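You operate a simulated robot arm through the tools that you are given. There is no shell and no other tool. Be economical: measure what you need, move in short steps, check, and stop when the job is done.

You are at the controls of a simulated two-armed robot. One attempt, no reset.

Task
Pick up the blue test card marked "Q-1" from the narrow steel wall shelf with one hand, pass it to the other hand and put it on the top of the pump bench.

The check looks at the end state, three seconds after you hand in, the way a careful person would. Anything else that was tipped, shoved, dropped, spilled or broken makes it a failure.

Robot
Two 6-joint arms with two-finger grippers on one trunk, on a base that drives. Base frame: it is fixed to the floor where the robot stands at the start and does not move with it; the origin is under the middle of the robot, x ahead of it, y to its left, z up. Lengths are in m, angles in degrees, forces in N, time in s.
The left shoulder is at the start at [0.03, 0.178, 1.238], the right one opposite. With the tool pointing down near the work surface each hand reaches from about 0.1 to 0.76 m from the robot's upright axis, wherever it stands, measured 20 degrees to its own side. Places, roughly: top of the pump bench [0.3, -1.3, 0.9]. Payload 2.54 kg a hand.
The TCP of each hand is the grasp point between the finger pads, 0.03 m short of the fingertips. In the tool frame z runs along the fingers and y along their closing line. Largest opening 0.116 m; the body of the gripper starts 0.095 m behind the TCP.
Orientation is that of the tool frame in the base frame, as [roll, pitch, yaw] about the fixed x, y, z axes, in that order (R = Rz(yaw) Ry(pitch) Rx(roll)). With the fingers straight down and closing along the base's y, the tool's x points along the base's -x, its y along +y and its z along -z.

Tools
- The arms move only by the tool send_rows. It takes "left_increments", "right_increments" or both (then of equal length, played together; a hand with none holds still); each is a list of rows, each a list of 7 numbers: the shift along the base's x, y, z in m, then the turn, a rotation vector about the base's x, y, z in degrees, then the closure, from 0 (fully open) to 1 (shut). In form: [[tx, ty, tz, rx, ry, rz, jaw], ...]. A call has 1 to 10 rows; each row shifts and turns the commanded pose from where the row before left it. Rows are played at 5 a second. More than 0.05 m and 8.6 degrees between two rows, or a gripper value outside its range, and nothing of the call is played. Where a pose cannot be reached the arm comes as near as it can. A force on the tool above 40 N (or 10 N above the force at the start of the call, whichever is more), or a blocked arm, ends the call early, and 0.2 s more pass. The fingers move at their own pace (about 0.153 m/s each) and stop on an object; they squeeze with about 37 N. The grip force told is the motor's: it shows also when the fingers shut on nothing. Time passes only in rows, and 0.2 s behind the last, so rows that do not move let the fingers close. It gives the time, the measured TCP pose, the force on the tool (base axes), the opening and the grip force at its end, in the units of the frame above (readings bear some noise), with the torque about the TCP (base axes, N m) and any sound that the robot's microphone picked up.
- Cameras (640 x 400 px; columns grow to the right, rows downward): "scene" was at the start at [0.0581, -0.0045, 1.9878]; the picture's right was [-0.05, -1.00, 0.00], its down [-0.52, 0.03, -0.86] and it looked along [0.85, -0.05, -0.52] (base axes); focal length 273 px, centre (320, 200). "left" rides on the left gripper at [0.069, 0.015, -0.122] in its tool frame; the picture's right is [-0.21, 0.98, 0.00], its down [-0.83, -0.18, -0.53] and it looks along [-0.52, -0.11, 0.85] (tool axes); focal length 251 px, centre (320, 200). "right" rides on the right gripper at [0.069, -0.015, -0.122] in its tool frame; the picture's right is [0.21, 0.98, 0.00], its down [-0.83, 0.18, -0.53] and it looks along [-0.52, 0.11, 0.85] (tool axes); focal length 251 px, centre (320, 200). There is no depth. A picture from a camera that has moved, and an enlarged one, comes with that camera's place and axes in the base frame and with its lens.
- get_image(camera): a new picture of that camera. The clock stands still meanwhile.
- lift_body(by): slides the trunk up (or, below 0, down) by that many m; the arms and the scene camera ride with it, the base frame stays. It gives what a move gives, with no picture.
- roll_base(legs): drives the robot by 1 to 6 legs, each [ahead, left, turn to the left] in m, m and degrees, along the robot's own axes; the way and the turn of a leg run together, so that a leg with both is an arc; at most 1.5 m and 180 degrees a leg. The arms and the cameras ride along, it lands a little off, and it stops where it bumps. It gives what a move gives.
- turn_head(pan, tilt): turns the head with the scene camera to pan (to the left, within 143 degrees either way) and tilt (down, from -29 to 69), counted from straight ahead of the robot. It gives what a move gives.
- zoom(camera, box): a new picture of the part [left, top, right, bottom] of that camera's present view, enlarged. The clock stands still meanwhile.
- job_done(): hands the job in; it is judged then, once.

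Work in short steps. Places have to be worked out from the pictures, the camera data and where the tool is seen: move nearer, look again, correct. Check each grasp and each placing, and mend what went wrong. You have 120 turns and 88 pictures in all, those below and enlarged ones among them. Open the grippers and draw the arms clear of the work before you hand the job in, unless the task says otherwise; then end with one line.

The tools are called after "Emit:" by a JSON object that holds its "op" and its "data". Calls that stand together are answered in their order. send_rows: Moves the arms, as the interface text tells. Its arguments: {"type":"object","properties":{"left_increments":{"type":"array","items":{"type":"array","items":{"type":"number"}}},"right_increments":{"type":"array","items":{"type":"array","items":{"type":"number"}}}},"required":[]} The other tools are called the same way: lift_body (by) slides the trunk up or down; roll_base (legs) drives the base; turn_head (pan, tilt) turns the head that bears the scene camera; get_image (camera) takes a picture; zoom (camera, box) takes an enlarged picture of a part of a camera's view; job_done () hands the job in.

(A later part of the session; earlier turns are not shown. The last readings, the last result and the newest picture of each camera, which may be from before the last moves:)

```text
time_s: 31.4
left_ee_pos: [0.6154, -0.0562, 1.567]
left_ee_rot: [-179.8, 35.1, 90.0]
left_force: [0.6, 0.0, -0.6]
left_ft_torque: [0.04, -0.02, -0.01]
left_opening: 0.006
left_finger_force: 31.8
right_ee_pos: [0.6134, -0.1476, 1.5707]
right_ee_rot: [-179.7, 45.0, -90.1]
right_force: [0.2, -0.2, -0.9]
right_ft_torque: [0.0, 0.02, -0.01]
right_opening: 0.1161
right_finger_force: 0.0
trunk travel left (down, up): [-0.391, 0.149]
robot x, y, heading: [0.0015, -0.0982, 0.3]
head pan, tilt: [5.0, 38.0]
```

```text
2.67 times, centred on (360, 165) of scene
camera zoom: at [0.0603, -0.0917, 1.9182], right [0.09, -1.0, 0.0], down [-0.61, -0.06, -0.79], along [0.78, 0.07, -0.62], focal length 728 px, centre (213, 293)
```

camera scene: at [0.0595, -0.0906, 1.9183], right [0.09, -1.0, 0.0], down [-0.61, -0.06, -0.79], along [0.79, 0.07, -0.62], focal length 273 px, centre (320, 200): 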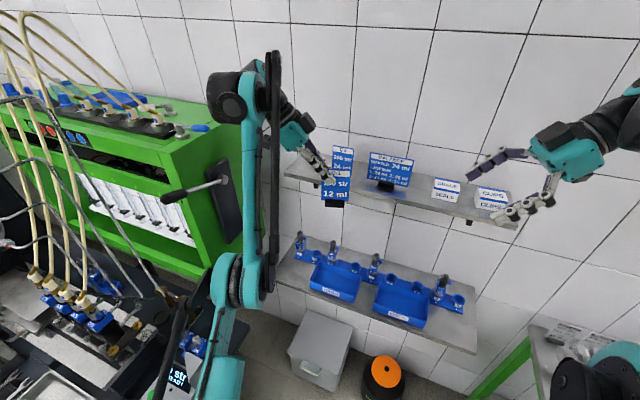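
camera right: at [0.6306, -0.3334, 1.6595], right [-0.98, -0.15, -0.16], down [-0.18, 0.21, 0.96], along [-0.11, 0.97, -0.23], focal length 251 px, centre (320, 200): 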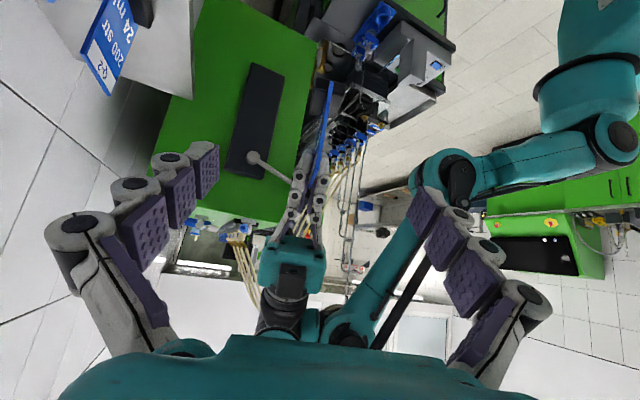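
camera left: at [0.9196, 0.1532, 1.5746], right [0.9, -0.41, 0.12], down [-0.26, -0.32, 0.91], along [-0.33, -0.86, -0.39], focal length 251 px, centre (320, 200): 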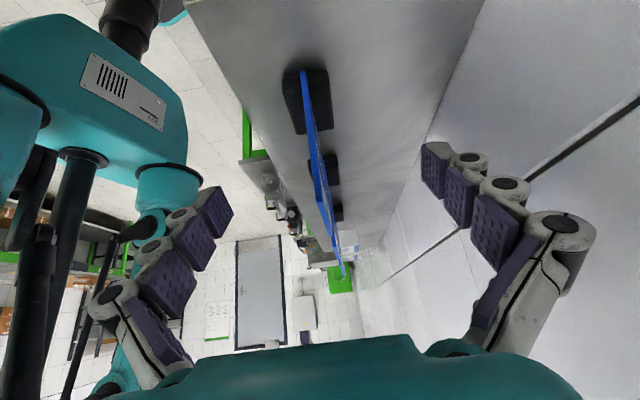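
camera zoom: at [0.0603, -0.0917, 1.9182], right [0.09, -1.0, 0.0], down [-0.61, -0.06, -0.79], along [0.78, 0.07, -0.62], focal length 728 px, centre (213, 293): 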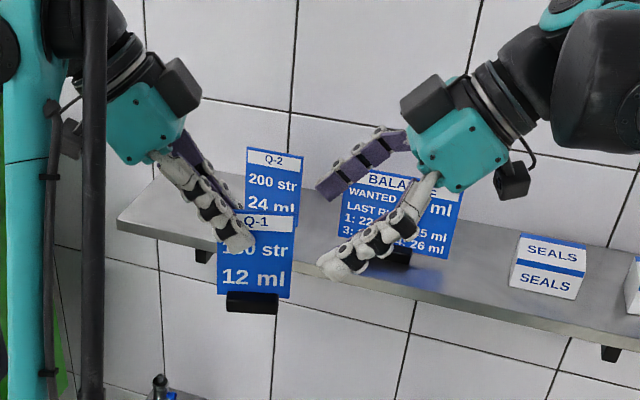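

On track. Finish the approach (3.4 cm each way).

Emit:
{"op": "send_rows", "data": {"right_increments": [[0.0005, 0.017, -0.017, 0, 0, 0, 0], [0, 0.017, -0.017, 0, 0, 0, 0], [0, 0, 0, 0, 0, 0, 0.5], [0, 0, 0, 0, 0, 0, 0.75], [0, 0, 0, 0, 0, 0, 0.75]]}}

Emit:
{"op": "zoom", "data": {"camera": "scene", "box": [280, 130, 400, 230]}}

Emit:
{"op": "zoom", "data": {"camera": "right", "box": [200, 50, 440, 290]}}

```text
time_s: 32.6
left_ee_pos: [0.6146, -0.055, 1.5655]
left_ee_rot: [-179.6, 35.1, 90.0]
left_force: [-1.1, 0.3, -0.3]
left_ft_torque: [0.0, 0.0, 0.04]
left_opening: 0.006
left_finger_force: 32.2
right_ee_pos: [0.6142, -0.1129, 1.5383]
right_ee_rot: [-179.6, 44.9, -90.1]
right_force: [-0.3, -0.2, -0.6]
right_ft_torque: [0.02, 0.03, 0.03]
right_opening: 0.0288
right_finger_force: 0.1
trunk travel left (down, up): [-0.391, 0.149]
robot x, y, heading: [0.0057, -0.0995, 0.2]
head pan, tilt: [5.0, 38.0]
```

```text
4.00 times, centred on (340, 180) of scene
camera zoom: at [0.0606, -0.0915, 1.9182], right [0.09, -1.0, 0.0], down [-0.61, -0.06, -0.79], along [0.78, 0.07, -0.62], focal length 1093 px, centre (240, 280)
```

zoom: 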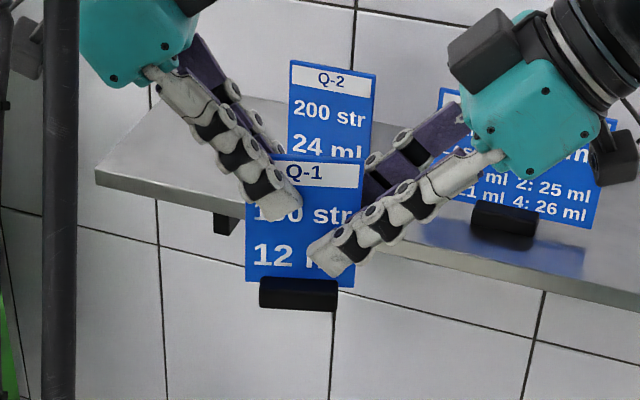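

```text
1.67 times, centred on (320, 170) of right
camera zoom: at [0.6288, -0.2475, 1.575], right [-0.98, -0.15, -0.15], down [-0.18, 0.21, 0.96], along [-0.11, 0.97, -0.23], focal length 419 px, centre (320, 250)
```

zoom: 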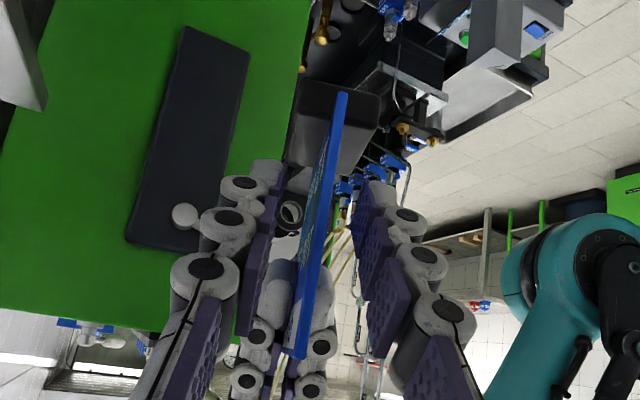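

The card lies between both right pads, clear of the left fingers. Close the right hand fully while the left holds.

Emit:
{"op": "send_rows", "data": {"right_increments": [[0, 0, 0, 0, 0, 0, 0.85], [0, 0, 0, 0, 0, 0, 0.92], [0, 0, 0, 0, 0, 0, 1], [0, 0, 0, 0, 0, 0, 1]]}}

Emit:
{"op": "zoom", "data": {"camera": "scene", "box": [280, 130, 400, 230]}}

```text
time_s: 33.6
left_ee_pos: [0.6157, -0.0548, 1.5669]
left_ee_rot: [-179.8, 35.0, 90.0]
left_force: [-1.3, -0.4, -0.4]
left_ft_torque: [-0.01, -0.08, -0.05]
left_opening: 0.0061
left_finger_force: 31.9
right_ee_pos: [0.6136, -0.1125, 1.5371]
right_ee_rot: [-179.7, 44.9, -90.1]
right_force: [1.5, -0.1, -0.5]
right_ft_torque: [-0.05, 0.12, 0.01]
right_opening: 0.0061
right_finger_force: 31.4
trunk travel left (down, up): [-0.391, 0.149]
robot x, y, heading: [0.0043, -0.0966, 0.5]
head pan, tilt: [5.0, 38.0]
```

```text
4.00 times, centred on (340, 180) of scene
camera zoom: at [0.0606, -0.0913, 1.9182], right [0.09, -1.0, 0.0], down [-0.61, -0.06, -0.79], along [0.78, 0.07, -0.62], focal length 1093 px, centre (240, 280)
```

zoom: 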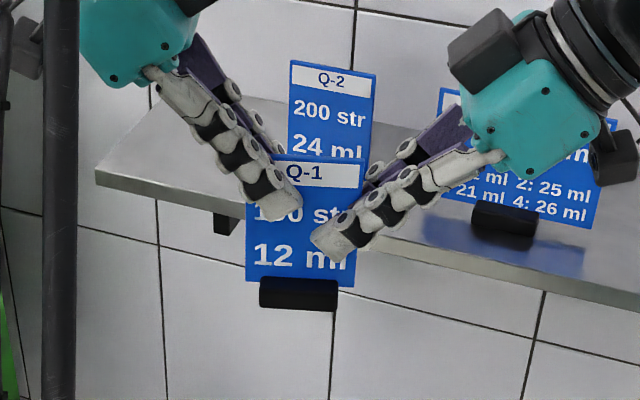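

Both hands grip (right 31 N at 6 mm). Open the left slowly and withdraw it up along its approach.

Emit:
{"op": "send_rows", "data": {"left_increments": [[0, 0, 0, 0, 0, 0, 0.9], [0, 0, 0, 0, 0, 0, 0.7], [0, 0, 0, 0, 0, 0, 0.5], [0, 0, 0, 0, 0, 0, 0.5], [0, 0.014, 0.02, 0, 0, 0, 0.5], [0, 0.014, 0.02, 0, 0, 0, 0.5], [0, 0.02, 0.028, 0, 0, 0, 0.4], [0, 0.02, 0.028, 0, 0, 0, 0.3], [0, 0, 0, 0, 0, 0, 0.3]]}}

Emit:
{"op": "zoom", "data": {"camera": "scene", "box": [240, 90, 480, 240]}}

```text
time_s: 35.6
left_ee_pos: [0.6026, -0.0018, 1.6335]
left_ee_rot: [-180.0, 35.0, 89.9]
left_force: [0.3, -0.9, 0.2]
left_ft_torque: [0.0, -0.01, 0.01]
left_opening: 0.0814
left_finger_force: 0.0
left hand out of reach, approached as far as the arm can: row 7, 8
right_ee_pos: [0.6142, -0.1134, 1.5367]
right_ee_rot: [-179.8, 45.0, -90.1]
right_force: [0.1, -0.2, 0.0]
right_ft_torque: [-0.03, 0.02, 0.02]
right_opening: 0.006
right_finger_force: 32.3
trunk travel left (down, up): [-0.391, 0.149]
robot x, y, heading: [0.0082, -0.0985, 0.4]
head pan, tilt: [5.0, 38.0]
```

```text
2.67 times, centred on (360, 165) of scene
camera zoom: at [0.0609, -0.0921, 1.9182], right [0.09, -1.0, 0.0], down [-0.61, -0.06, -0.79], along [0.78, 0.07, -0.62], focal length 728 px, centre (213, 293)
```

zoom: 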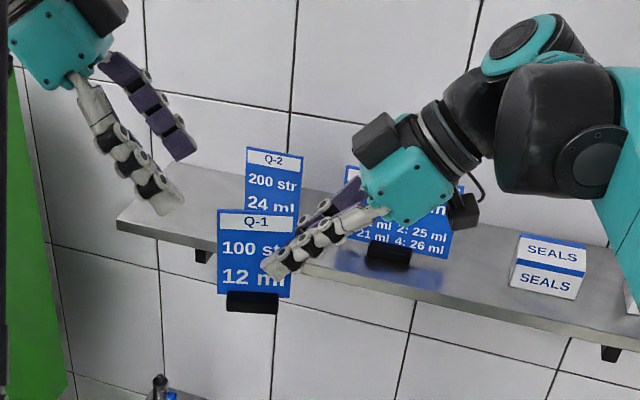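

Handover done; the right hand holds the card alone. Move the left hand aside and look towards the pump bench.

Emit:
{"op": "send_rows", "data": {"left_increments": [[-0.02, 0.04, 0.01, 0, 0, 0, 0.3], [-0.02, 0.04, 0.01, 0, 0, 0, 0.2], [-0.02, 0.04, 0, 0, 0, 0, 0], [0, 0, 0, 0, 0, 0, 0]]}}

Emit:
{"op": "turn_head", "data": {"pan": -65, "tilt": 35}}

Emit:
{"op": "get_image", "data": {"camera": "scene"}}

Emit:
{"op": "turn_head", "data": {"pan": -130, "tilt": 40}}

Emit:
{"op": "get_image", "data": {"camera": "scene"}}

```text
time_s: 36.6
left_ee_pos: [0.5434, 0.1158, 1.6527]
left_ee_rot: [-179.9, 35.0, 89.9]
left_force: [-0.7, 0.3, -0.1]
left_ft_torque: [0.0, -0.01, 0.0]
left_opening: 0.116
left_finger_force: 0.1
right_ee_pos: [0.6143, -0.1138, 1.5376]
right_ee_rot: [-179.7, 44.9, -90.1]
right_force: [-0.6, 0.6, -0.8]
right_ft_torque: [0.01, -0.02, 0.0]
right_opening: 0.0059
right_finger_force: 32.2
trunk travel left (down, up): [-0.391, 0.149]
robot x, y, heading: [0.0092, -0.1007, 0.2]
head pan, tilt: [5.0, 38.0]
```

```text
time_s: 38.0
left_ee_pos: [0.5449, 0.1176, 1.6536]
left_ee_rot: [-179.9, 35.0, 90.0]
left_force: [-0.3, 0.3, 0.0]
left_ft_torque: [0.0, 0.01, 0.04]
left_opening: 0.116
left_finger_force: 0.2
right_ee_pos: [0.6149, -0.1132, 1.5381]
right_ee_rot: [-179.8, 45.0, -90.1]
right_force: [-0.1, 0.1, -1.2]
right_ft_torque: [-0.02, 0.02, -0.03]
right_opening: 0.0059
right_finger_force: 31.9
trunk travel left (down, up): [-0.391, 0.149]
robot x, y, heading: [0.0056, -0.0975, 0.0]
head pan, tilt: [-65.0, 35.0]
```

```text
49 pictures are left
camera scene: at [0.0121, -0.1785, 1.9228], right [-0.9, -0.43, 0.0], down [-0.24, 0.52, -0.82], along [0.35, -0.74, -0.57], focal length 273 px, centre (320, 200)
```

scene: 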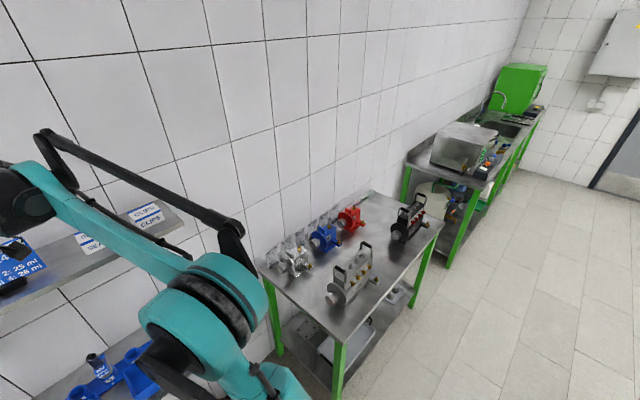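

```text
time_s: 39.4
left_ee_pos: [0.5445, 0.1178, 1.6527]
left_ee_rot: [-179.9, 34.9, 90.1]
left_force: [0.4, 0.7, -0.1]
left_ft_torque: [0.03, 0.02, 0.01]
left_opening: 0.1161
left_finger_force: 0.1
right_ee_pos: [0.6141, -0.1134, 1.5368]
right_ee_rot: [-179.7, 45.0, -90.1]
right_force: [-0.4, 0.1, 0.1]
right_ft_torque: [0.01, 0.0, -0.01]
right_opening: 0.0061
right_finger_force: 31.8
trunk travel left (down, up): [-0.391, 0.149]
robot x, y, heading: [0.0046, -0.1005, 0.1]
head pan, tilt: [-130.0, 40.0]
```

```text
48 pictures are left
camera scene: at [-0.0798, -0.1645, 1.9153], right [-0.77, 0.64, 0.0], down [0.41, 0.49, -0.77], along [-0.49, -0.59, -0.64], focal length 273 px, centre (320, 200)
```

scene: 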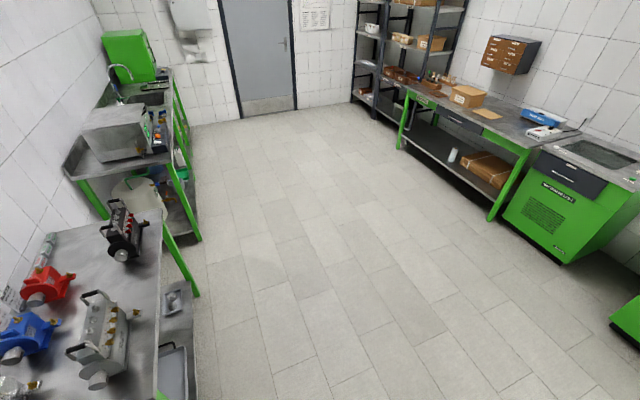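

The bench front edge runs from about (0.18, −0.68) to (−0.10, −1.58), with a free gap near the front around (0.1, −1.2) between the grey and black pumps. For placing from the front I turn the right hand back so that its fingers point forward-down.

Emit:
{"op": "send_rows", "data": {"right_increments": [[-0.005, -0.012, 0.005, 0, 0, -8.5, 1], [-0.005, -0.012, 0.005, 0, 0, -8.5, 1], [-0.005, -0.012, 0.005, 0, 0, -8.5, 1], [-0.005, -0.012, 0, 0, 0, -8.5, 1], [-0.005, -0.012, 0, 0, 0, -8.5, 1], [-0.005, -0.012, 0, 0, 0, -8.5, 1], [-0.005, -0.012, 0, 0, 0, -8.5, 1], [-0.005, -0.012, 0, 0, 0, -8.5, 1], [-0.005, -0.012, 0, 0, 0, -8.5, 1], [-0.005, -0.012, 0, 0, 0, -8.5, 1]]}}

Emit:
{"op": "turn_head", "data": {"pan": -20, "tilt": 40}}

Emit:
{"op": "get_image", "data": {"camera": "scene"}}

```text
time_s: 41.6
left_ee_pos: [0.544, 0.1181, 1.6536]
left_ee_rot: [-179.9, 35.0, 89.9]
left_force: [0.3, -0.3, -0.1]
left_ft_torque: [0.02, -0.03, -0.01]
left_opening: 0.1157
left_finger_force: 0.1
right_ee_pos: [0.5635, -0.2322, 1.5526]
right_ee_rot: [-179.8, 45.0, -175.2]
right_force: [-0.2, -0.8, -0.1]
right_ft_torque: [-0.01, -0.02, 0.01]
right_opening: 0.0059
right_finger_force: 32.1
trunk travel left (down, up): [-0.391, 0.149]
robot x, y, heading: [0.0082, -0.1003, 0.2]
head pan, tilt: [-130.0, 40.0]
```

```text
time_s: 43.5
left_ee_pos: [0.5445, 0.1182, 1.6528]
left_ee_rot: [-179.8, 35.1, 90.0]
left_force: [0.5, -0.8, 0.0]
left_ft_torque: [0.02, 0.0, 0.03]
left_opening: 0.1159
left_finger_force: 0.0
right_ee_pos: [0.5636, -0.2314, 1.5537]
right_ee_rot: [-179.7, 44.9, -175.1]
right_force: [-0.2, 0.2, -0.1]
right_ft_torque: [0.01, 0.02, 0.02]
right_opening: 0.006
right_finger_force: 31.9
trunk travel left (down, up): [-0.391, 0.149]
robot x, y, heading: [0.0045, -0.0983, 0.0]
head pan, tilt: [-20.0, 40.0]
```

```text
47 pictures are left
camera scene: at [0.0545, -0.128, 1.9152], right [-0.34, -0.94, 0.0], down [-0.6, 0.22, -0.77], along [0.72, -0.26, -0.64], focal length 273 px, centre (320, 200)
```

scene: 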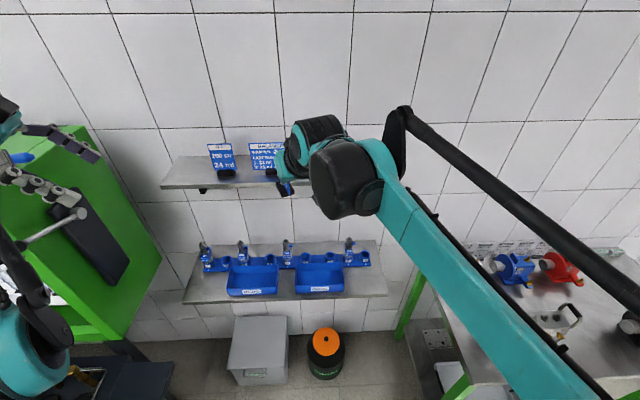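

Drive back-right and turn about 17° right so the robot faces the bench squarely at ~0.5 m from the gap (hands are well above the bench pumps).

Emit:
{"op": "roll_base", "data": {"legs": [[-0.33, -0.7, 0], [0, -0.14, -17]]}}

Emit:
{"op": "turn_head", "data": {"pan": -10, "tilt": 45}}

Emit:
{"op": "get_image", "data": {"camera": "scene"}}

Emit:
{"op": "get_image", "data": {"camera": "left"}}

```text
time_s: 48.6
left_ee_pos: [0.2353, -0.8859, 1.652]
left_ee_rot: [-179.9, 35.2, 72.9]
left_force: [0.7, -0.8, 0.1]
left_ft_torque: [-0.04, 0.03, 0.01]
left_opening: 0.1163
left_finger_force: 0.0
right_ee_pos: [0.1508, -1.2259, 1.553]
right_ee_rot: [-179.6, 45.0, 167.7]
right_force: [1.3, 0.1, -0.9]
right_ft_torque: [0.0, 0.02, -0.02]
right_opening: 0.0059
right_finger_force: 31.7
trunk travel left (down, up): [-0.391, 0.149]
robot x, y, heading: [-0.3446, -0.9371, -17.1]
head pan, tilt: [-20.0, 40.0]
```

```text
time_s: 49.3
left_ee_pos: [0.2352, -0.8889, 1.6525]
left_ee_rot: [-179.8, 35.0, 72.9]
left_force: [0.2, -0.5, 0.7]
left_ft_torque: [0.05, -0.02, -0.01]
left_opening: 0.1158
left_finger_force: 0.2
right_ee_pos: [0.1497, -1.2297, 1.5515]
right_ee_rot: [-179.8, 45.0, 167.7]
right_force: [-0.9, -1.0, -0.5]
right_ft_torque: [0.0, 0.03, 0.0]
right_opening: 0.0062
right_finger_force: 31.4
trunk travel left (down, up): [-0.391, 0.149]
robot x, y, heading: [-0.3436, -0.9381, -17.0]
head pan, tilt: [-10.0, 45.0]
```

```text
46 pictures are left
camera scene: at [-0.3021, -0.9669, 1.908], right [-0.45, -0.89, 0.0], down [-0.63, 0.32, -0.71], along [0.63, -0.32, -0.71], focal length 273 px, centre (320, 200)
```

scene: 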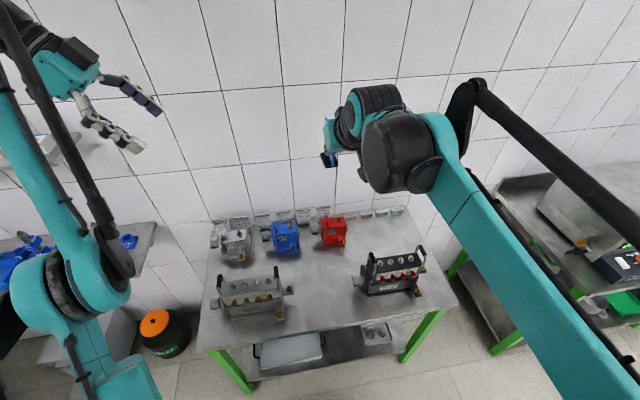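

```text
45 pictures are left
camera left: at [0.285, -0.7744, 1.7141], right [0.88, -0.46, 0.12], down [-0.28, -0.3, 0.91], along [-0.38, -0.84, -0.39], focal length 251 px, centre (320, 200)
```

left: 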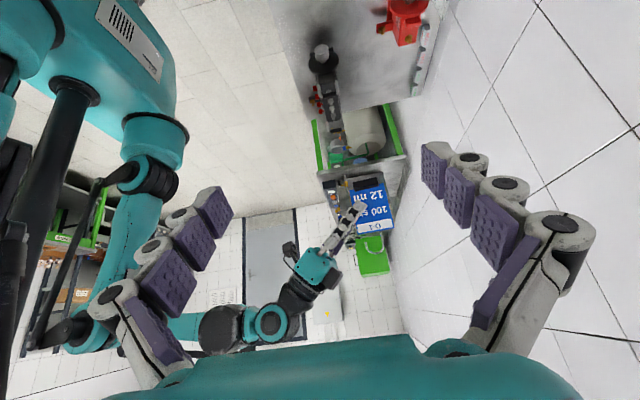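

Clear view: the gap on the bench between the grey and black pumps is ~0.25 m wide, centred near (0.10, −1.195), 0.115 m from the front edge. Move the right hand above it, squaring its yaw to the bench and lowering by arm.

Emit:
{"op": "send_rows", "data": {"right_increments": [[-0.02, 0.011, -0.02, 0, 0, -2, 1], [-0.02, 0.011, -0.03, 0, 0, -2, 1], [-0.02, 0.011, -0.03, 0, 0, -0.7, 1], [-0.019, 0.011, -0.03, 0, 0, 0, 1], [0, 0, -0.03, 0, 0, 0, 1], [0, 0, -0.03, 0, 0, 0, 1], [0, 0, 0, 0, 0, 0, 1]]}}

Emit:
{"op": "get_image", "data": {"camera": "scene"}}

```text
time_s: 50.9
left_ee_pos: [0.2332, -0.8881, 1.6538]
left_ee_rot: [-179.9, 35.0, 73.0]
left_force: [-0.7, -0.1, 0.4]
left_ft_torque: [-0.02, -0.03, 0.04]
left_opening: 0.1162
left_finger_force: 0.0
right_ee_pos: [0.0707, -1.1867, 1.3833]
right_ee_rot: [-179.6, 44.9, 163.1]
right_force: [-0.7, -0.5, 0.2]
right_ft_torque: [-0.01, -0.01, 0.02]
right_opening: 0.0059
right_finger_force: 31.9
trunk travel left (down, up): [-0.391, 0.149]
robot x, y, heading: [-0.3435, -0.9356, -17.1]
head pan, tilt: [-10.0, 45.0]
```

```text
44 pictures are left
camera scene: at [-0.3025, -0.965, 1.908], right [-0.45, -0.89, 0.0], down [-0.63, 0.32, -0.71], along [0.63, -0.32, -0.71], focal length 273 px, centre (320, 200)
```

scene: 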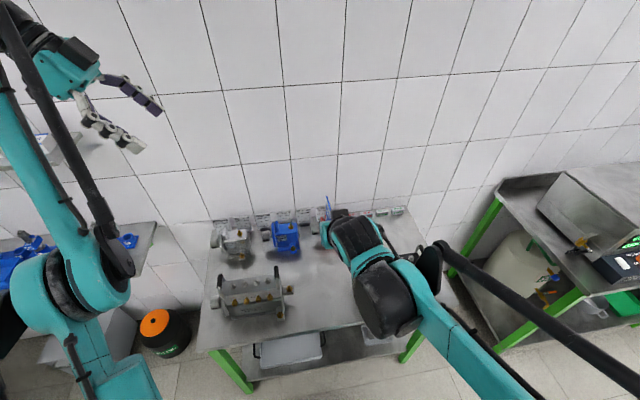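

Arm follows well. Tilt the left hand so its camera watches the placing from the side, and lower the right hand to z≈1.22.

Emit:
{"op": "send_rows", "data": {"left_increments": [[0, 0, 0, 7, -3.7, 1, 0], [0, 0, 0, 7, -3.7, 1, 0], [0, 0, 0, 7, -3.7, 1, 0], [0, 0, 0, 0, 0, 0, 0], [0, 0, 0, 0, 0, 0, 0]], "right_increments": [[0, 0, -0.03, 0, 0, 0, 1], [0, 0, -0.04, 0, 0, 0, 1], [0, 0, -0.04, 0, 0, 0, 1], [0, 0, -0.04, 0, 0, 0, 1], [0, 0, -0.01, 0, 0, 0, 1]]}}

Emit:
{"op": "get_image", "data": {"camera": "left"}}

Emit:
{"op": "get_image", "data": {"camera": "scene"}}

Emit:
{"op": "get_image", "data": {"camera": "right"}}

```text
time_s: 52.1
left_ee_pos: [0.2358, -0.8881, 1.6525]
left_ee_rot: [175.1, 11.7, 73.8]
left_force: [-0.8, 0.2, 0.4]
left_ft_torque: [0.04, -0.03, -0.01]
left_opening: 0.116
left_finger_force: 0.0
right_ee_pos: [0.07, -1.1861, 1.223]
right_ee_rot: [-179.7, 45.0, 162.9]
right_force: [-0.3, -0.6, -0.3]
right_ft_torque: [0.02, 0.02, -0.01]
right_opening: 0.0057
right_finger_force: 32.3
trunk travel left (down, up): [-0.391, 0.149]
robot x, y, heading: [-0.344, -0.9348, -17.1]
head pan, tilt: [-10.0, 45.0]
```

```text
43 pictures are left
camera left: at [0.2636, -0.8015, 1.7593], right [0.88, -0.46, 0.13], down [-0.41, -0.61, 0.67], along [-0.23, -0.64, -0.73], focal length 251 px, centre (320, 200)
```

left: 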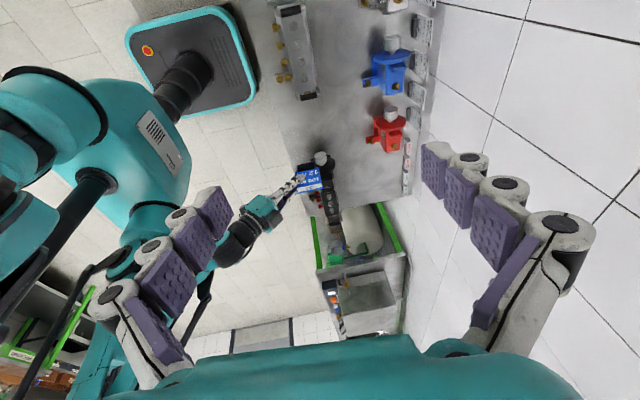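

```text
42 pictures are left
camera scene: at [-0.3019, -0.965, 1.908], right [-0.45, -0.89, 0.0], down [-0.63, 0.32, -0.71], along [0.63, -0.32, -0.71], focal length 273 px, centre (320, 200)
```

scene: 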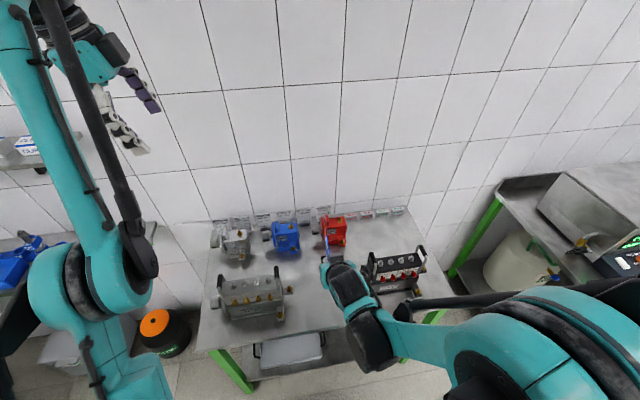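

```text
41 pictures are left
camera right: at [-0.0634, -1.1599, 1.2603], right [0.14, 0.98, -0.15], down [0.25, 0.12, 0.96], along [0.96, -0.18, -0.23], focal length 251 px, centre (320, 200)
```

right: 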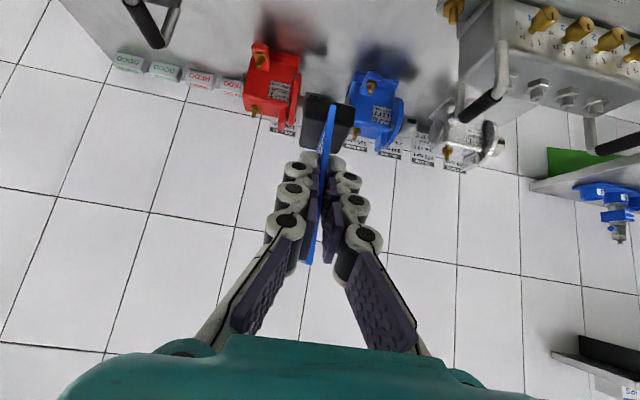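

All clear: card is upright between the pumps, the forearm stays in front of the bench edge. Estimated contact is at TCP z≈0.98; lower to 1.05 and check from the side.

Emit:
{"op": "send_rows", "data": {"right_increments": [[0, 0, -0.04, 0, 0, 0, 1], [0, 0, -0.04, 0, 0, 0, 1], [0, 0, -0.04, 0, 0, 0, 1], [0, 0, -0.04, 0, 0, 0, 1], [0, 0, -0.013, 0, 0, 0, 1], [0, 0, 0, 0, 0, 0, 1]]}}

Emit:
{"op": "zoom", "data": {"camera": "left", "box": [200, 0, 440, 240]}}

Emit:
{"op": "zoom", "data": {"camera": "scene", "box": [180, 180, 460, 380]}}

Emit:
{"op": "get_image", "data": {"camera": "right"}}

```text
time_s: 53.5
left_ee_pos: [0.2352, -0.8882, 1.652]
left_ee_rot: [175.1, 11.7, 74.0]
left_force: [0.5, -0.2, 0.2]
left_ft_torque: [-0.03, 0.07, 0.0]
left_opening: 0.116
left_finger_force: 0.0
right_ee_pos: [0.1135, -1.1869, 1.1756]
right_ee_rot: [-179.7, 45.0, 163.1]
right_force: [0.4, -0.4, -1.1]
right_ft_torque: [0.01, 0.0, 0.0]
right_opening: 0.0058
right_finger_force: 31.7
right hand out of reach, approached as far as the arm can: row 1, 2, 3, 4, 5
trunk travel left (down, up): [-0.391, 0.149]
robot x, y, heading: [-0.3425, -0.9409, -16.7]
head pan, tilt: [-10.0, 45.0]
```

```text
1.67 times, centred on (320, 120) of left
camera zoom: at [0.2642, -0.8015, 1.759], right [0.88, -0.46, 0.12], down [-0.41, -0.61, 0.67], along [-0.23, -0.64, -0.73], focal length 419 px, centre (320, 333)
```

zoom: 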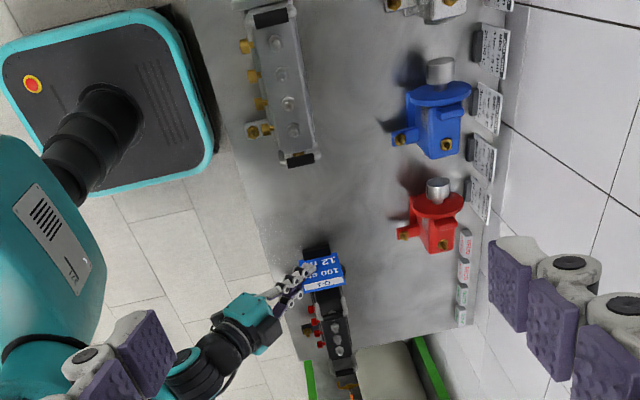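

```text
2.00 times, centred on (320, 280) of scene
camera zoom: at [-0.3012, -0.965, 1.908], right [-0.45, -0.89, 0.0], down [-0.63, 0.32, -0.71], along [0.63, -0.32, -0.71], focal length 546 px, centre (320, 40)
```

zoom: 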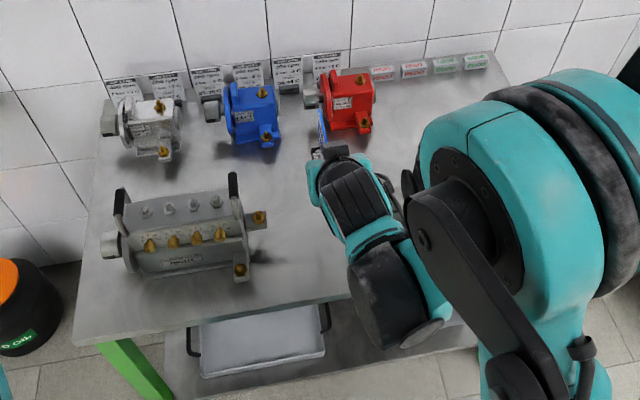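

```text
38 pictures are left
camera right: at [-0.0192, -1.1616, 1.2133], right [0.14, 0.98, -0.15], down [0.25, 0.12, 0.96], along [0.96, -0.18, -0.23], focal length 251 px, centre (320, 200)
```

right: 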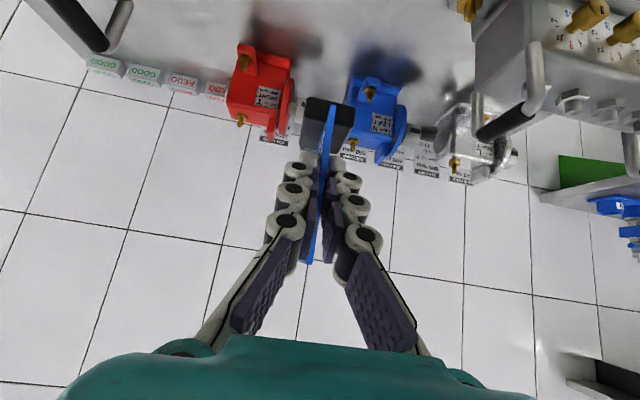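

Arm's lower limit relative to the shoulder again, so I go back above the spot and use the trunk for the rest.

Emit:
{"op": "send_rows", "data": {"right_increments": [[-0.01, 0, 0.03, 0, 0, 0, 1], [-0.016, 0, 0.03, 0, 0, 0, 1], [-0.016, 0, 0, 0, 0, 0, 1], [0, 0, 0, 0, 0, 0, 1]]}}

Emit:
{"op": "lift_body", "data": {"by": -0.15}}

Emit:
{"op": "get_image", "data": {"camera": "scene"}}

Emit:
{"op": "get_image", "data": {"camera": "left"}}

```text
time_s: 54.5
left_ee_pos: [0.2348, -0.8886, 1.6516]
left_ee_rot: [175.1, 11.7, 74.0]
left_force: [0.0, -0.1, -0.7]
left_ft_torque: [0.03, -0.03, 0.0]
left_opening: 0.116
left_finger_force: 0.1
right_ee_pos: [0.0706, -1.1877, 1.2369]
right_ee_rot: [-179.7, 45.0, 163.1]
right_force: [-0.6, 0.0, -0.3]
right_ft_torque: [0.01, 0.01, 0.01]
right_opening: 0.006
right_finger_force: 32.1
trunk travel left (down, up): [-0.391, 0.149]
robot x, y, heading: [-0.3461, -0.9386, -17.0]
head pan, tilt: [-10.0, 45.0]
```

```text
time_s: 56.2
left_ee_pos: [0.2344, -0.8886, 1.5026]
left_ee_rot: [175.1, 11.7, 73.8]
left_force: [0.6, 0.2, 0.4]
left_ft_torque: [0.0, 0.04, -0.02]
left_opening: 0.1161
left_finger_force: 0.1
right_ee_pos: [0.0711, -1.188, 1.0865]
right_ee_rot: [-179.7, 45.0, 163.1]
right_force: [-0.2, 0.1, -1.0]
right_ft_torque: [0.03, 0.01, 0.0]
right_opening: 0.0061
right_finger_force: 32.3
trunk travel left (down, up): [-0.241, 0.299]
robot x, y, heading: [-0.3431, -0.9358, -17.2]
head pan, tilt: [-10.0, 45.0]
```

```text
37 pictures are left
camera scene: at [-0.3017, -0.965, 1.7581], right [-0.45, -0.89, 0.0], down [-0.63, 0.32, -0.71], along [0.63, -0.32, -0.71], focal length 273 px, centre (320, 200)
```

scene: 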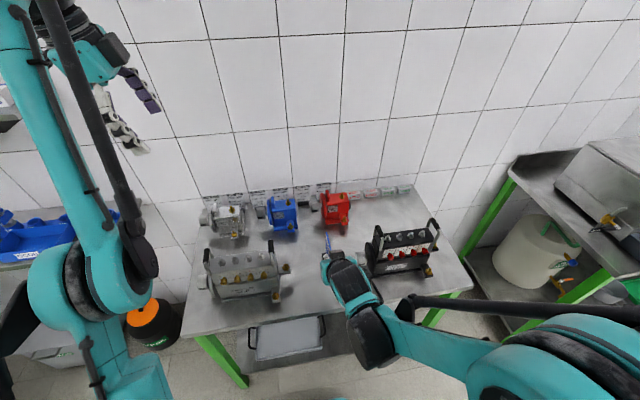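

```text
36 pictures are left
camera left: at [0.2638, -0.8015, 1.6093], right [0.88, -0.46, 0.12], down [-0.41, -0.61, 0.67], along [-0.23, -0.64, -0.73], focal length 251 px, centre (320, 200)
```

left: 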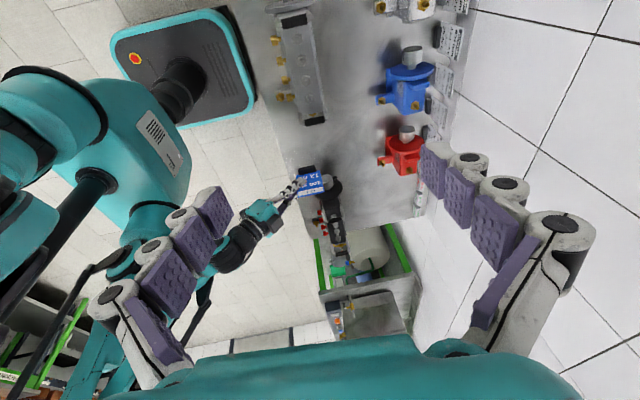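

Check the clearance between the card and the pumps in an enlarged side view.

Emit:
{"op": "zoom", "data": {"camera": "left", "box": [230, 80, 390, 240]}}

Emit:
{"op": "zoom", "data": {"camera": "scene", "box": [240, 200, 480, 350]}}

```text
2.50 times, centred on (310, 160) of left
camera zoom: at [0.2638, -0.8015, 1.6093], right [0.88, -0.46, 0.12], down [-0.41, -0.61, 0.67], along [-0.23, -0.64, -0.73], focal length 629 px, centre (345, 300)
```

zoom: 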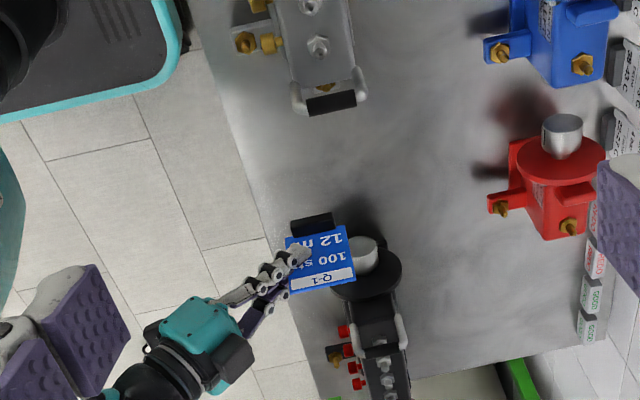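

```text
2.67 times, centred on (360, 275) of scene
camera zoom: at [-0.3017, -0.965, 1.7581], right [-0.45, -0.89, 0.0], down [-0.63, 0.32, -0.71], along [0.63, -0.32, -0.71], focal length 728 px, centre (213, 0)
```

zoom: 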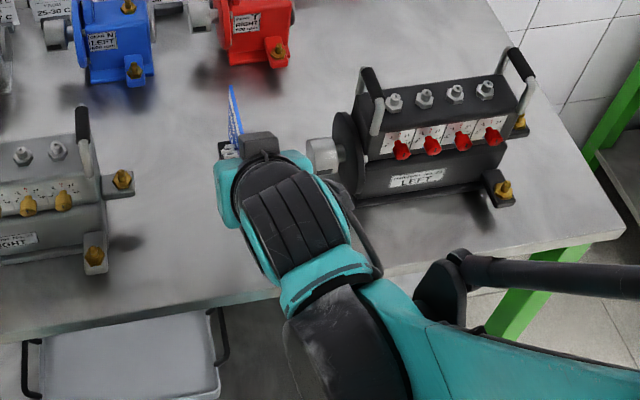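

The black pump's shaft stub ends near y≈−1.295; I shift the card 2 cm left to the middle of the gap, then lower the trunk 8 cm.

Emit:
{"op": "send_rows", "data": {"right_increments": [[0.003, 0.01, 0, 0, 0, 0, 1], [0.003, 0.01, 0, 0, 0, 0, 1], [0, 0, 0, 0, 0, 0, 1]]}}

Emit:
{"op": "lift_body", "data": {"by": -0.075}}

Emit:
{"op": "zoom", "data": {"camera": "left", "box": [230, 80, 390, 240]}}

Emit:
{"op": "zoom", "data": {"camera": "scene", "box": [240, 200, 480, 350]}}

Emit:
{"op": "get_image", "data": {"camera": "right"}}

```text
time_s: 57.0
left_ee_pos: [0.2344, -0.89, 1.5023]
left_ee_rot: [175.0, 11.8, 73.9]
left_force: [0.1, -0.4, 0.5]
left_ft_torque: [0.01, 0.03, -0.03]
left_opening: 0.1158
left_finger_force: 0.1
right_ee_pos: [0.0764, -1.1678, 1.0864]
right_ee_rot: [-179.8, 44.9, 163.0]
right_force: [-0.1, 0.5, -0.6]
right_ft_torque: [0.03, 0.03, -0.04]
right_opening: 0.0057
right_finger_force: 31.9
trunk travel left (down, up): [-0.241, 0.299]
robot x, y, heading: [-0.3464, -0.9384, -17.0]
head pan, tilt: [-10.0, 45.0]
```

```text
time_s: 58.2
left_ee_pos: [0.2336, -0.8877, 1.4282]
left_ee_rot: [175.1, 11.8, 73.9]
left_force: [0.1, 0.0, 0.3]
left_ft_torque: [0.01, -0.02, 0.0]
left_opening: 0.116
left_finger_force: 0.1
right_ee_pos: [0.0767, -1.1678, 1.0095]
right_ee_rot: [-179.6, 45.1, 163.1]
right_force: [-0.9, 0.5, -0.5]
right_ft_torque: [-0.01, 0.01, -0.01]
right_opening: 0.0059
right_finger_force: 31.6
trunk travel left (down, up): [-0.166, 0.374]
robot x, y, heading: [-0.3479, -0.9381, -17.2]
head pan, tilt: [-10.0, 45.0]
```

```text
2.50 times, centred on (310, 160) of left
camera zoom: at [0.2637, -0.8015, 1.5343], right [0.88, -0.46, 0.12], down [-0.41, -0.61, 0.67], along [-0.23, -0.64, -0.73], focal length 629 px, centre (345, 300)
```

zoom: 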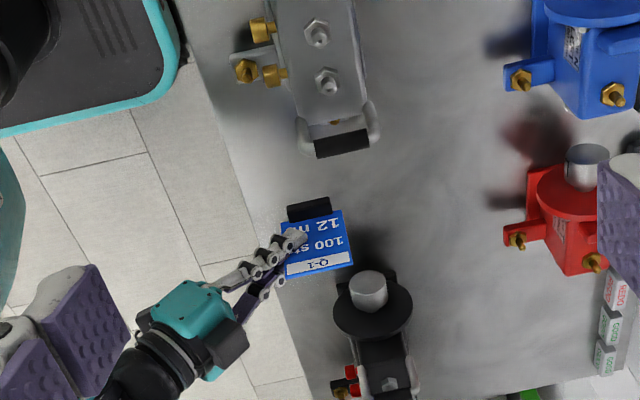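

```text
2.67 times, centred on (360, 275) of scene
camera zoom: at [-0.3018, -0.9649, 1.6831], right [-0.45, -0.89, 0.0], down [-0.63, 0.32, -0.71], along [0.63, -0.32, -0.71], focal length 728 px, centre (213, 0)
```

zoom: 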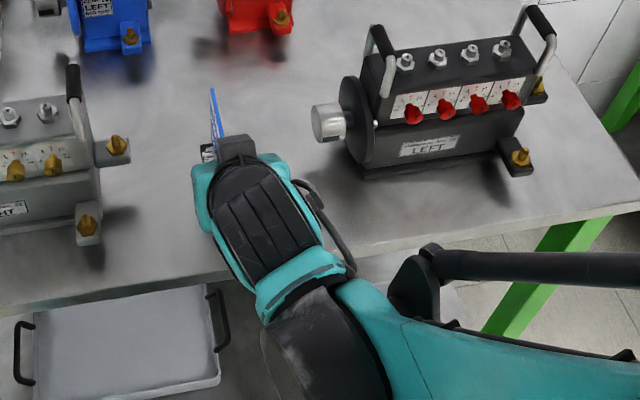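

```text
31 pictures are left
camera right: at [-0.0562, -1.1424, 1.0485], right [0.14, 0.98, -0.15], down [0.25, 0.12, 0.96], along [0.96, -0.18, -0.23], focal length 251 px, centre (320, 200)
```

right: 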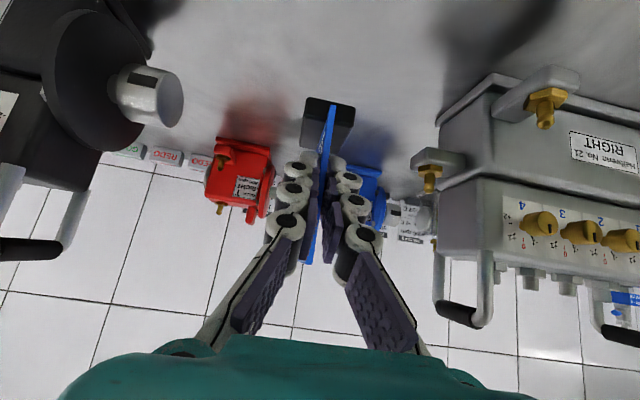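

Card is well placed in the gap, still above the bench. Now lower by small arm steps reading the force.

Emit:
{"op": "send_rows", "data": {"right_increments": [[0, 0, -0.006, 0, 0, 0, 1], [0, 0, -0.006, 0, 0, 0, 1], [0, 0, 0, 0, 0, 0, 1]]}}

Emit:
{"op": "zoom", "data": {"camera": "left", "box": [280, 130, 360, 210]}}

```text
time_s: 59.0
left_ee_pos: [0.235, -0.8867, 1.4278]
left_ee_rot: [175.0, 11.7, 73.9]
left_force: [0.2, 0.1, -0.4]
left_ft_torque: [0.01, 0.02, -0.02]
left_opening: 0.116
left_finger_force: 0.1
right_ee_pos: [0.0776, -1.1693, 0.9982]
right_ee_rot: [-179.6, 45.0, 163.1]
right_force: [-0.2, 0.3, 0.2]
right_ft_torque: [0.0, -0.01, 0.02]
right_opening: 0.0061
right_finger_force: 32.2
trunk travel left (down, up): [-0.166, 0.374]
robot x, y, heading: [-0.3448, -0.937, -17.1]
head pan, tilt: [-10.0, 45.0]
```

```text
5.00 times, centred on (320, 170) of left
camera zoom: at [0.2638, -0.8015, 1.5342], right [0.88, -0.46, 0.12], down [-0.41, -0.61, 0.67], along [-0.23, -0.64, -0.73], focal length 1257 px, centre (320, 350)
```

zoom: 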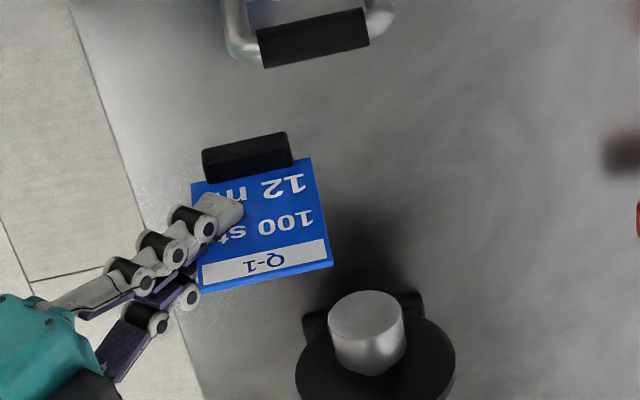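

The stand's lower edge computes to about z≈0.93, so ~2–3 cm to go. Lower on in small steps.

Emit:
{"op": "send_rows", "data": {"right_increments": [[0, 0, -0.006, 0, 0, 0, 1], [0, 0, -0.006, 0, 0, 0, 1], [0, 0, 0, 0, 0, 0, 1]]}}

Emit:
{"op": "send_rows", "data": {"right_increments": [[0, 0, -0.004, 0, 0, 0, 1], [0, 0, 0, 0, 0, 0, 1]]}}

Emit:
{"op": "zoom", "data": {"camera": "left", "box": [280, 130, 360, 210]}}

```text
time_s: 59.8
left_ee_pos: [0.2337, -0.8871, 1.4278]
left_ee_rot: [175.1, 11.8, 73.9]
left_force: [-0.1, 0.2, 0.4]
left_ft_torque: [-0.03, 0.0, 0.01]
left_opening: 0.1162
left_finger_force: 0.0
right_ee_pos: [0.0764, -1.1694, 0.9862]
right_ee_rot: [-179.7, 45.0, 163.1]
right_force: [-1.1, 0.1, -0.1]
right_ft_torque: [-0.05, -0.01, 0.03]
right_opening: 0.0058
right_finger_force: 31.9
trunk travel left (down, up): [-0.166, 0.374]
robot x, y, heading: [-0.3443, -0.9394, -17.0]
head pan, tilt: [-10.0, 45.0]
```

```text
time_s: 60.4
left_ee_pos: [0.2337, -0.8885, 1.4259]
left_ee_rot: [175.1, 11.8, 73.8]
left_force: [0.2, 0.3, -0.1]
left_ft_torque: [-0.06, 0.01, 0.01]
left_opening: 0.1159
left_finger_force: 0.1
right_ee_pos: [0.0776, -1.1697, 0.983]
right_ee_rot: [-179.8, 45.1, 163.1]
right_force: [-0.2, -0.5, -0.2]
right_ft_torque: [-0.01, 0.0, 0.0]
right_opening: 0.0056
right_finger_force: 31.7
trunk travel left (down, up): [-0.166, 0.374]
robot x, y, heading: [-0.3445, -0.9337, -16.9]
head pan, tilt: [-10.0, 45.0]
```

```text
5.00 times, centred on (320, 170) of left
camera zoom: at [0.2637, -0.8015, 1.5342], right [0.88, -0.46, 0.12], down [-0.41, -0.61, 0.67], along [-0.23, -0.64, -0.73], focal length 1257 px, centre (320, 350)
```

zoom: 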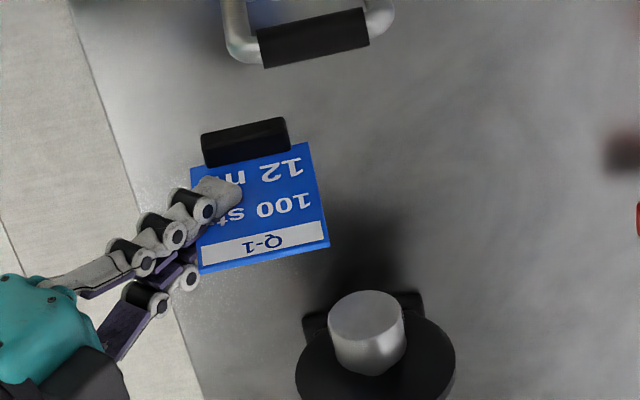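

No contact force yet; continue in 4 mm steps.

Emit:
{"op": "send_rows", "data": {"right_increments": [[0, 0, -0.004, 0, 0, 0, 1], [0, 0, 0, 0, 0, 0, 1]]}}

Emit:
{"op": "send_rows", "data": {"right_increments": [[0, 0, -0.003, 0, 0, 0, 1], [0, 0, 0, 0, 0, 0, 1]]}}

```text
time_s: 61.0
left_ee_pos: [0.2351, -0.8889, 1.4278]
left_ee_rot: [175.0, 11.7, 73.8]
left_force: [-0.9, 0.6, -0.8]
left_ft_torque: [-0.02, -0.04, 0.0]
left_opening: 0.116
left_finger_force: 0.1
right_ee_pos: [0.0771, -1.1689, 0.9779]
right_ee_rot: [-179.7, 45.0, 163.1]
right_force: [0.0, -0.9, -0.9]
right_ft_torque: [-0.01, 0.0, -0.02]
right_opening: 0.0063
right_finger_force: 31.7
trunk travel left (down, up): [-0.166, 0.374]
robot x, y, heading: [-0.3426, -0.9384, -17.1]
head pan, tilt: [-10.0, 45.0]
```

```text
time_s: 61.6
left_ee_pos: [0.2359, -0.8876, 1.4278]
left_ee_rot: [175.1, 11.8, 73.9]
left_force: [-0.1, -0.2, 0.0]
left_ft_torque: [-0.01, -0.01, 0.02]
left_opening: 0.116
left_finger_force: 0.0
right_ee_pos: [0.0762, -1.1684, 0.9759]
right_ee_rot: [-179.7, 45.0, 163.1]
right_force: [-0.1, 0.1, -0.9]
right_ft_torque: [0.03, 0.01, -0.01]
right_opening: 0.0061
right_finger_force: 31.8
trunk travel left (down, up): [-0.166, 0.374]
robot x, y, heading: [-0.3436, -0.938, -17.2]
head pan, tilt: [-10.0, 45.0]
```

Still free; go on.

Emit:
{"op": "send_rows", "data": {"right_increments": [[0, 0, -0.003, 0, 0, 0, 1], [0, 0, 0, 0, 0, 0, 1]]}}

Emit:
{"op": "send_rows", "data": {"right_increments": [[0, 0, -0.003, 0, 0, 0, 1], [0, 0, 0, 0, 0, 0, 1]]}}

Emit:
{"op": "zoom", "data": {"camera": "left", "box": [280, 130, 360, 210]}}

```text
time_s: 62.2
left_ee_pos: [0.235, -0.8876, 1.4276]
left_ee_rot: [175.1, 11.7, 73.9]
left_force: [-0.4, -0.4, 0.4]
left_ft_torque: [0.02, -0.02, 0.01]
left_opening: 0.1159
left_finger_force: 0.2
right_ee_pos: [0.0772, -1.1685, 0.9722]
right_ee_rot: [-179.7, 45.0, 163.0]
right_force: [-0.7, -1.0, -0.5]
right_ft_torque: [0.0, 0.0, 0.01]
right_opening: 0.0057
right_finger_force: 31.8
trunk travel left (down, up): [-0.166, 0.374]
robot x, y, heading: [-0.3427, -0.9381, -17.1]
head pan, tilt: [-10.0, 45.0]
```

```text
time_s: 62.8
left_ee_pos: [0.2359, -0.8888, 1.4274]
left_ee_rot: [175.0, 11.7, 73.9]
left_force: [0.2, 0.1, -0.1]
left_ft_torque: [0.0, -0.03, 0.01]
left_opening: 0.116
left_finger_force: 0.1
right_ee_pos: [0.0759, -1.1676, 0.9697]
right_ee_rot: [-179.7, 45.0, 163.1]
right_force: [-0.2, 0.6, -0.7]
right_ft_torque: [-0.04, 0.02, -0.01]
right_opening: 0.006
right_finger_force: 31.8
trunk travel left (down, up): [-0.166, 0.374]
robot x, y, heading: [-0.3432, -0.937, -17.1]
head pan, tilt: [-10.0, 45.0]
```

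```text
5.00 times, centred on (320, 170) of left
camera zoom: at [0.2638, -0.8015, 1.5341], right [0.88, -0.46, 0.12], down [-0.41, -0.61, 0.67], along [-0.23, -0.64, -0.73], focal length 1257 px, centre (320, 350)
```

zoom: 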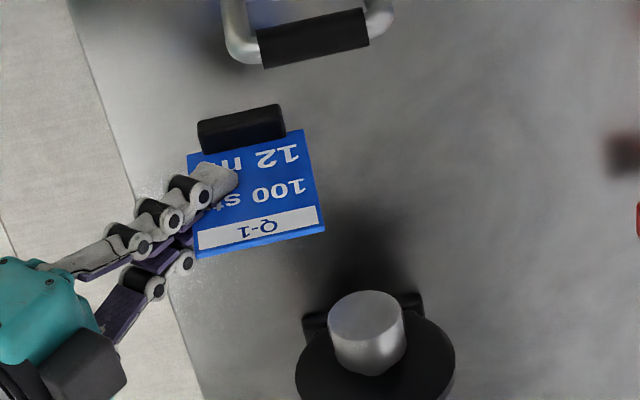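

Estimate says the stand is about at the bench level; continue in 2 mm steps for the contact force.

Emit:
{"op": "send_rows", "data": {"right_increments": [[0, 0, -0.002, 0, 0, 0, 1], [0, 0, 0, 0, 0, 0, 1]]}}

Emit:
{"op": "send_rows", "data": {"right_increments": [[0, 0, -0.002, 0, 0, 0, 1], [0, 0, 0, 0, 0, 0, 1]]}}

Emit:
{"op": "send_rows", "data": {"right_increments": [[0, 0, -0.002, 0, 0, 0, 1], [0, 0, 0, 0, 0, 0, 1]]}}

```text
time_s: 63.4
left_ee_pos: [0.2358, -0.8885, 1.426]
left_ee_rot: [175.1, 11.7, 73.9]
left_force: [0.0, 0.0, 0.9]
left_ft_torque: [-0.01, 0.01, 0.0]
left_opening: 0.1163
left_finger_force: 0.1
right_ee_pos: [0.0767, -1.1672, 0.9679]
right_ee_rot: [-179.6, 45.0, 163.1]
right_force: [0.4, -0.6, 0.6]
right_ft_torque: [0.02, 0.01, -0.01]
right_opening: 0.0059
right_finger_force: 32.0
trunk travel left (down, up): [-0.166, 0.374]
robot x, y, heading: [-0.3416, -0.9345, -16.9]
head pan, tilt: [-10.0, 45.0]
```

```text
time_s: 64.0
left_ee_pos: [0.2352, -0.8877, 1.4281]
left_ee_rot: [175.0, 11.7, 74.0]
left_force: [0.4, 1.0, -0.7]
left_ft_torque: [0.0, 0.03, -0.02]
left_opening: 0.1159
left_finger_force: 0.0
right_ee_pos: [0.0765, -1.1691, 0.9655]
right_ee_rot: [-179.6, 45.0, 163.0]
right_force: [0.2, -0.2, -0.4]
right_ft_torque: [0.0, -0.01, -0.01]
right_opening: 0.0059
right_finger_force: 32.0
trunk travel left (down, up): [-0.166, 0.374]
robot x, y, heading: [-0.341, -0.9358, -16.8]
head pan, tilt: [-10.0, 45.0]
```

```text
time_s: 64.6
left_ee_pos: [0.2343, -0.8873, 1.4272]
left_ee_rot: [175.2, 11.7, 74.0]
left_force: [-0.6, 0.0, 0.4]
left_ft_torque: [0.04, 0.0, 0.0]
left_opening: 0.116
left_finger_force: 0.0
right_ee_pos: [0.0777, -1.169, 0.9644]
right_ee_rot: [-179.7, 44.9, 163.2]
right_force: [0.3, 1.1, -0.7]
right_ft_torque: [-0.02, 0.0, -0.01]
right_opening: 0.0058
right_finger_force: 32.4
trunk travel left (down, up): [-0.166, 0.374]
robot x, y, heading: [-0.3437, -0.9338, -16.8]
head pan, tilt: [-10.0, 45.0]
```

Still no contact. Look from the right hand's camera at the stand's foot and its shadow.

Emit:
{"op": "zoom", "data": {"camera": "right", "box": [260, 60, 400, 200]}}

Emit:
{"op": "send_rows", "data": {"right_increments": [[0, 0, -0.002, 0, 0, 0, 1], [0, 0, 0, 0, 0, 0, 1]]}}

Emit:
{"op": "send_rows", "data": {"right_increments": [[0, 0, -0.002, 0, 0, 0, 1], [0, 0, 0, 0, 0, 0, 1]]}}

```text
2.86 times, centred on (330, 130) of right
camera zoom: at [-0.0559, -1.1429, 1.0021], right [0.14, 0.98, -0.15], down [0.25, 0.12, 0.96], along [0.96, -0.18, -0.23], focal length 718 px, centre (291, 400)
```

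zoom: 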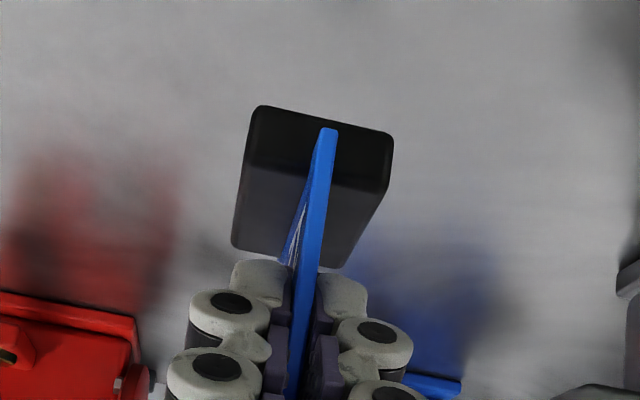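

```text
time_s: 65.2
left_ee_pos: [0.2351, -0.8876, 1.427]
left_ee_rot: [175.1, 11.8, 73.9]
left_force: [0.4, 0.9, 0.2]
left_ft_torque: [0.01, -0.02, 0.05]
left_opening: 0.1159
left_finger_force: 0.1
right_ee_pos: [0.0771, -1.1685, 0.9634]
right_ee_rot: [-179.7, 44.9, 163.2]
right_force: [-0.2, 0.2, -0.6]
right_ft_torque: [0.03, 0.03, 0.0]
right_opening: 0.0055
right_finger_force: 31.9
trunk travel left (down, up): [-0.166, 0.374]
robot x, y, heading: [-0.3436, -0.938, -17.0]
head pan, tilt: [-10.0, 45.0]
```

```text
time_s: 65.8
left_ee_pos: [0.2343, -0.8883, 1.4268]
left_ee_rot: [175.1, 11.6, 73.9]
left_force: [0.3, -0.2, -0.1]
left_ft_torque: [-0.01, -0.02, 0.01]
left_opening: 0.1162
left_finger_force: 0.1
right_ee_pos: [0.0779, -1.1688, 0.9638]
right_ee_rot: [-179.7, 44.9, 163.2]
right_force: [0.3, -0.5, -1.1]
right_ft_torque: [0.01, -0.01, -0.03]
right_opening: 0.0059
right_finger_force: 31.9
right hand out of reach, approached as far as the arm can: row 1
trunk travel left (down, up): [-0.166, 0.374]
robot x, y, heading: [-0.3456, -0.9369, -17.0]
head pan, tilt: [-10.0, 45.0]
```

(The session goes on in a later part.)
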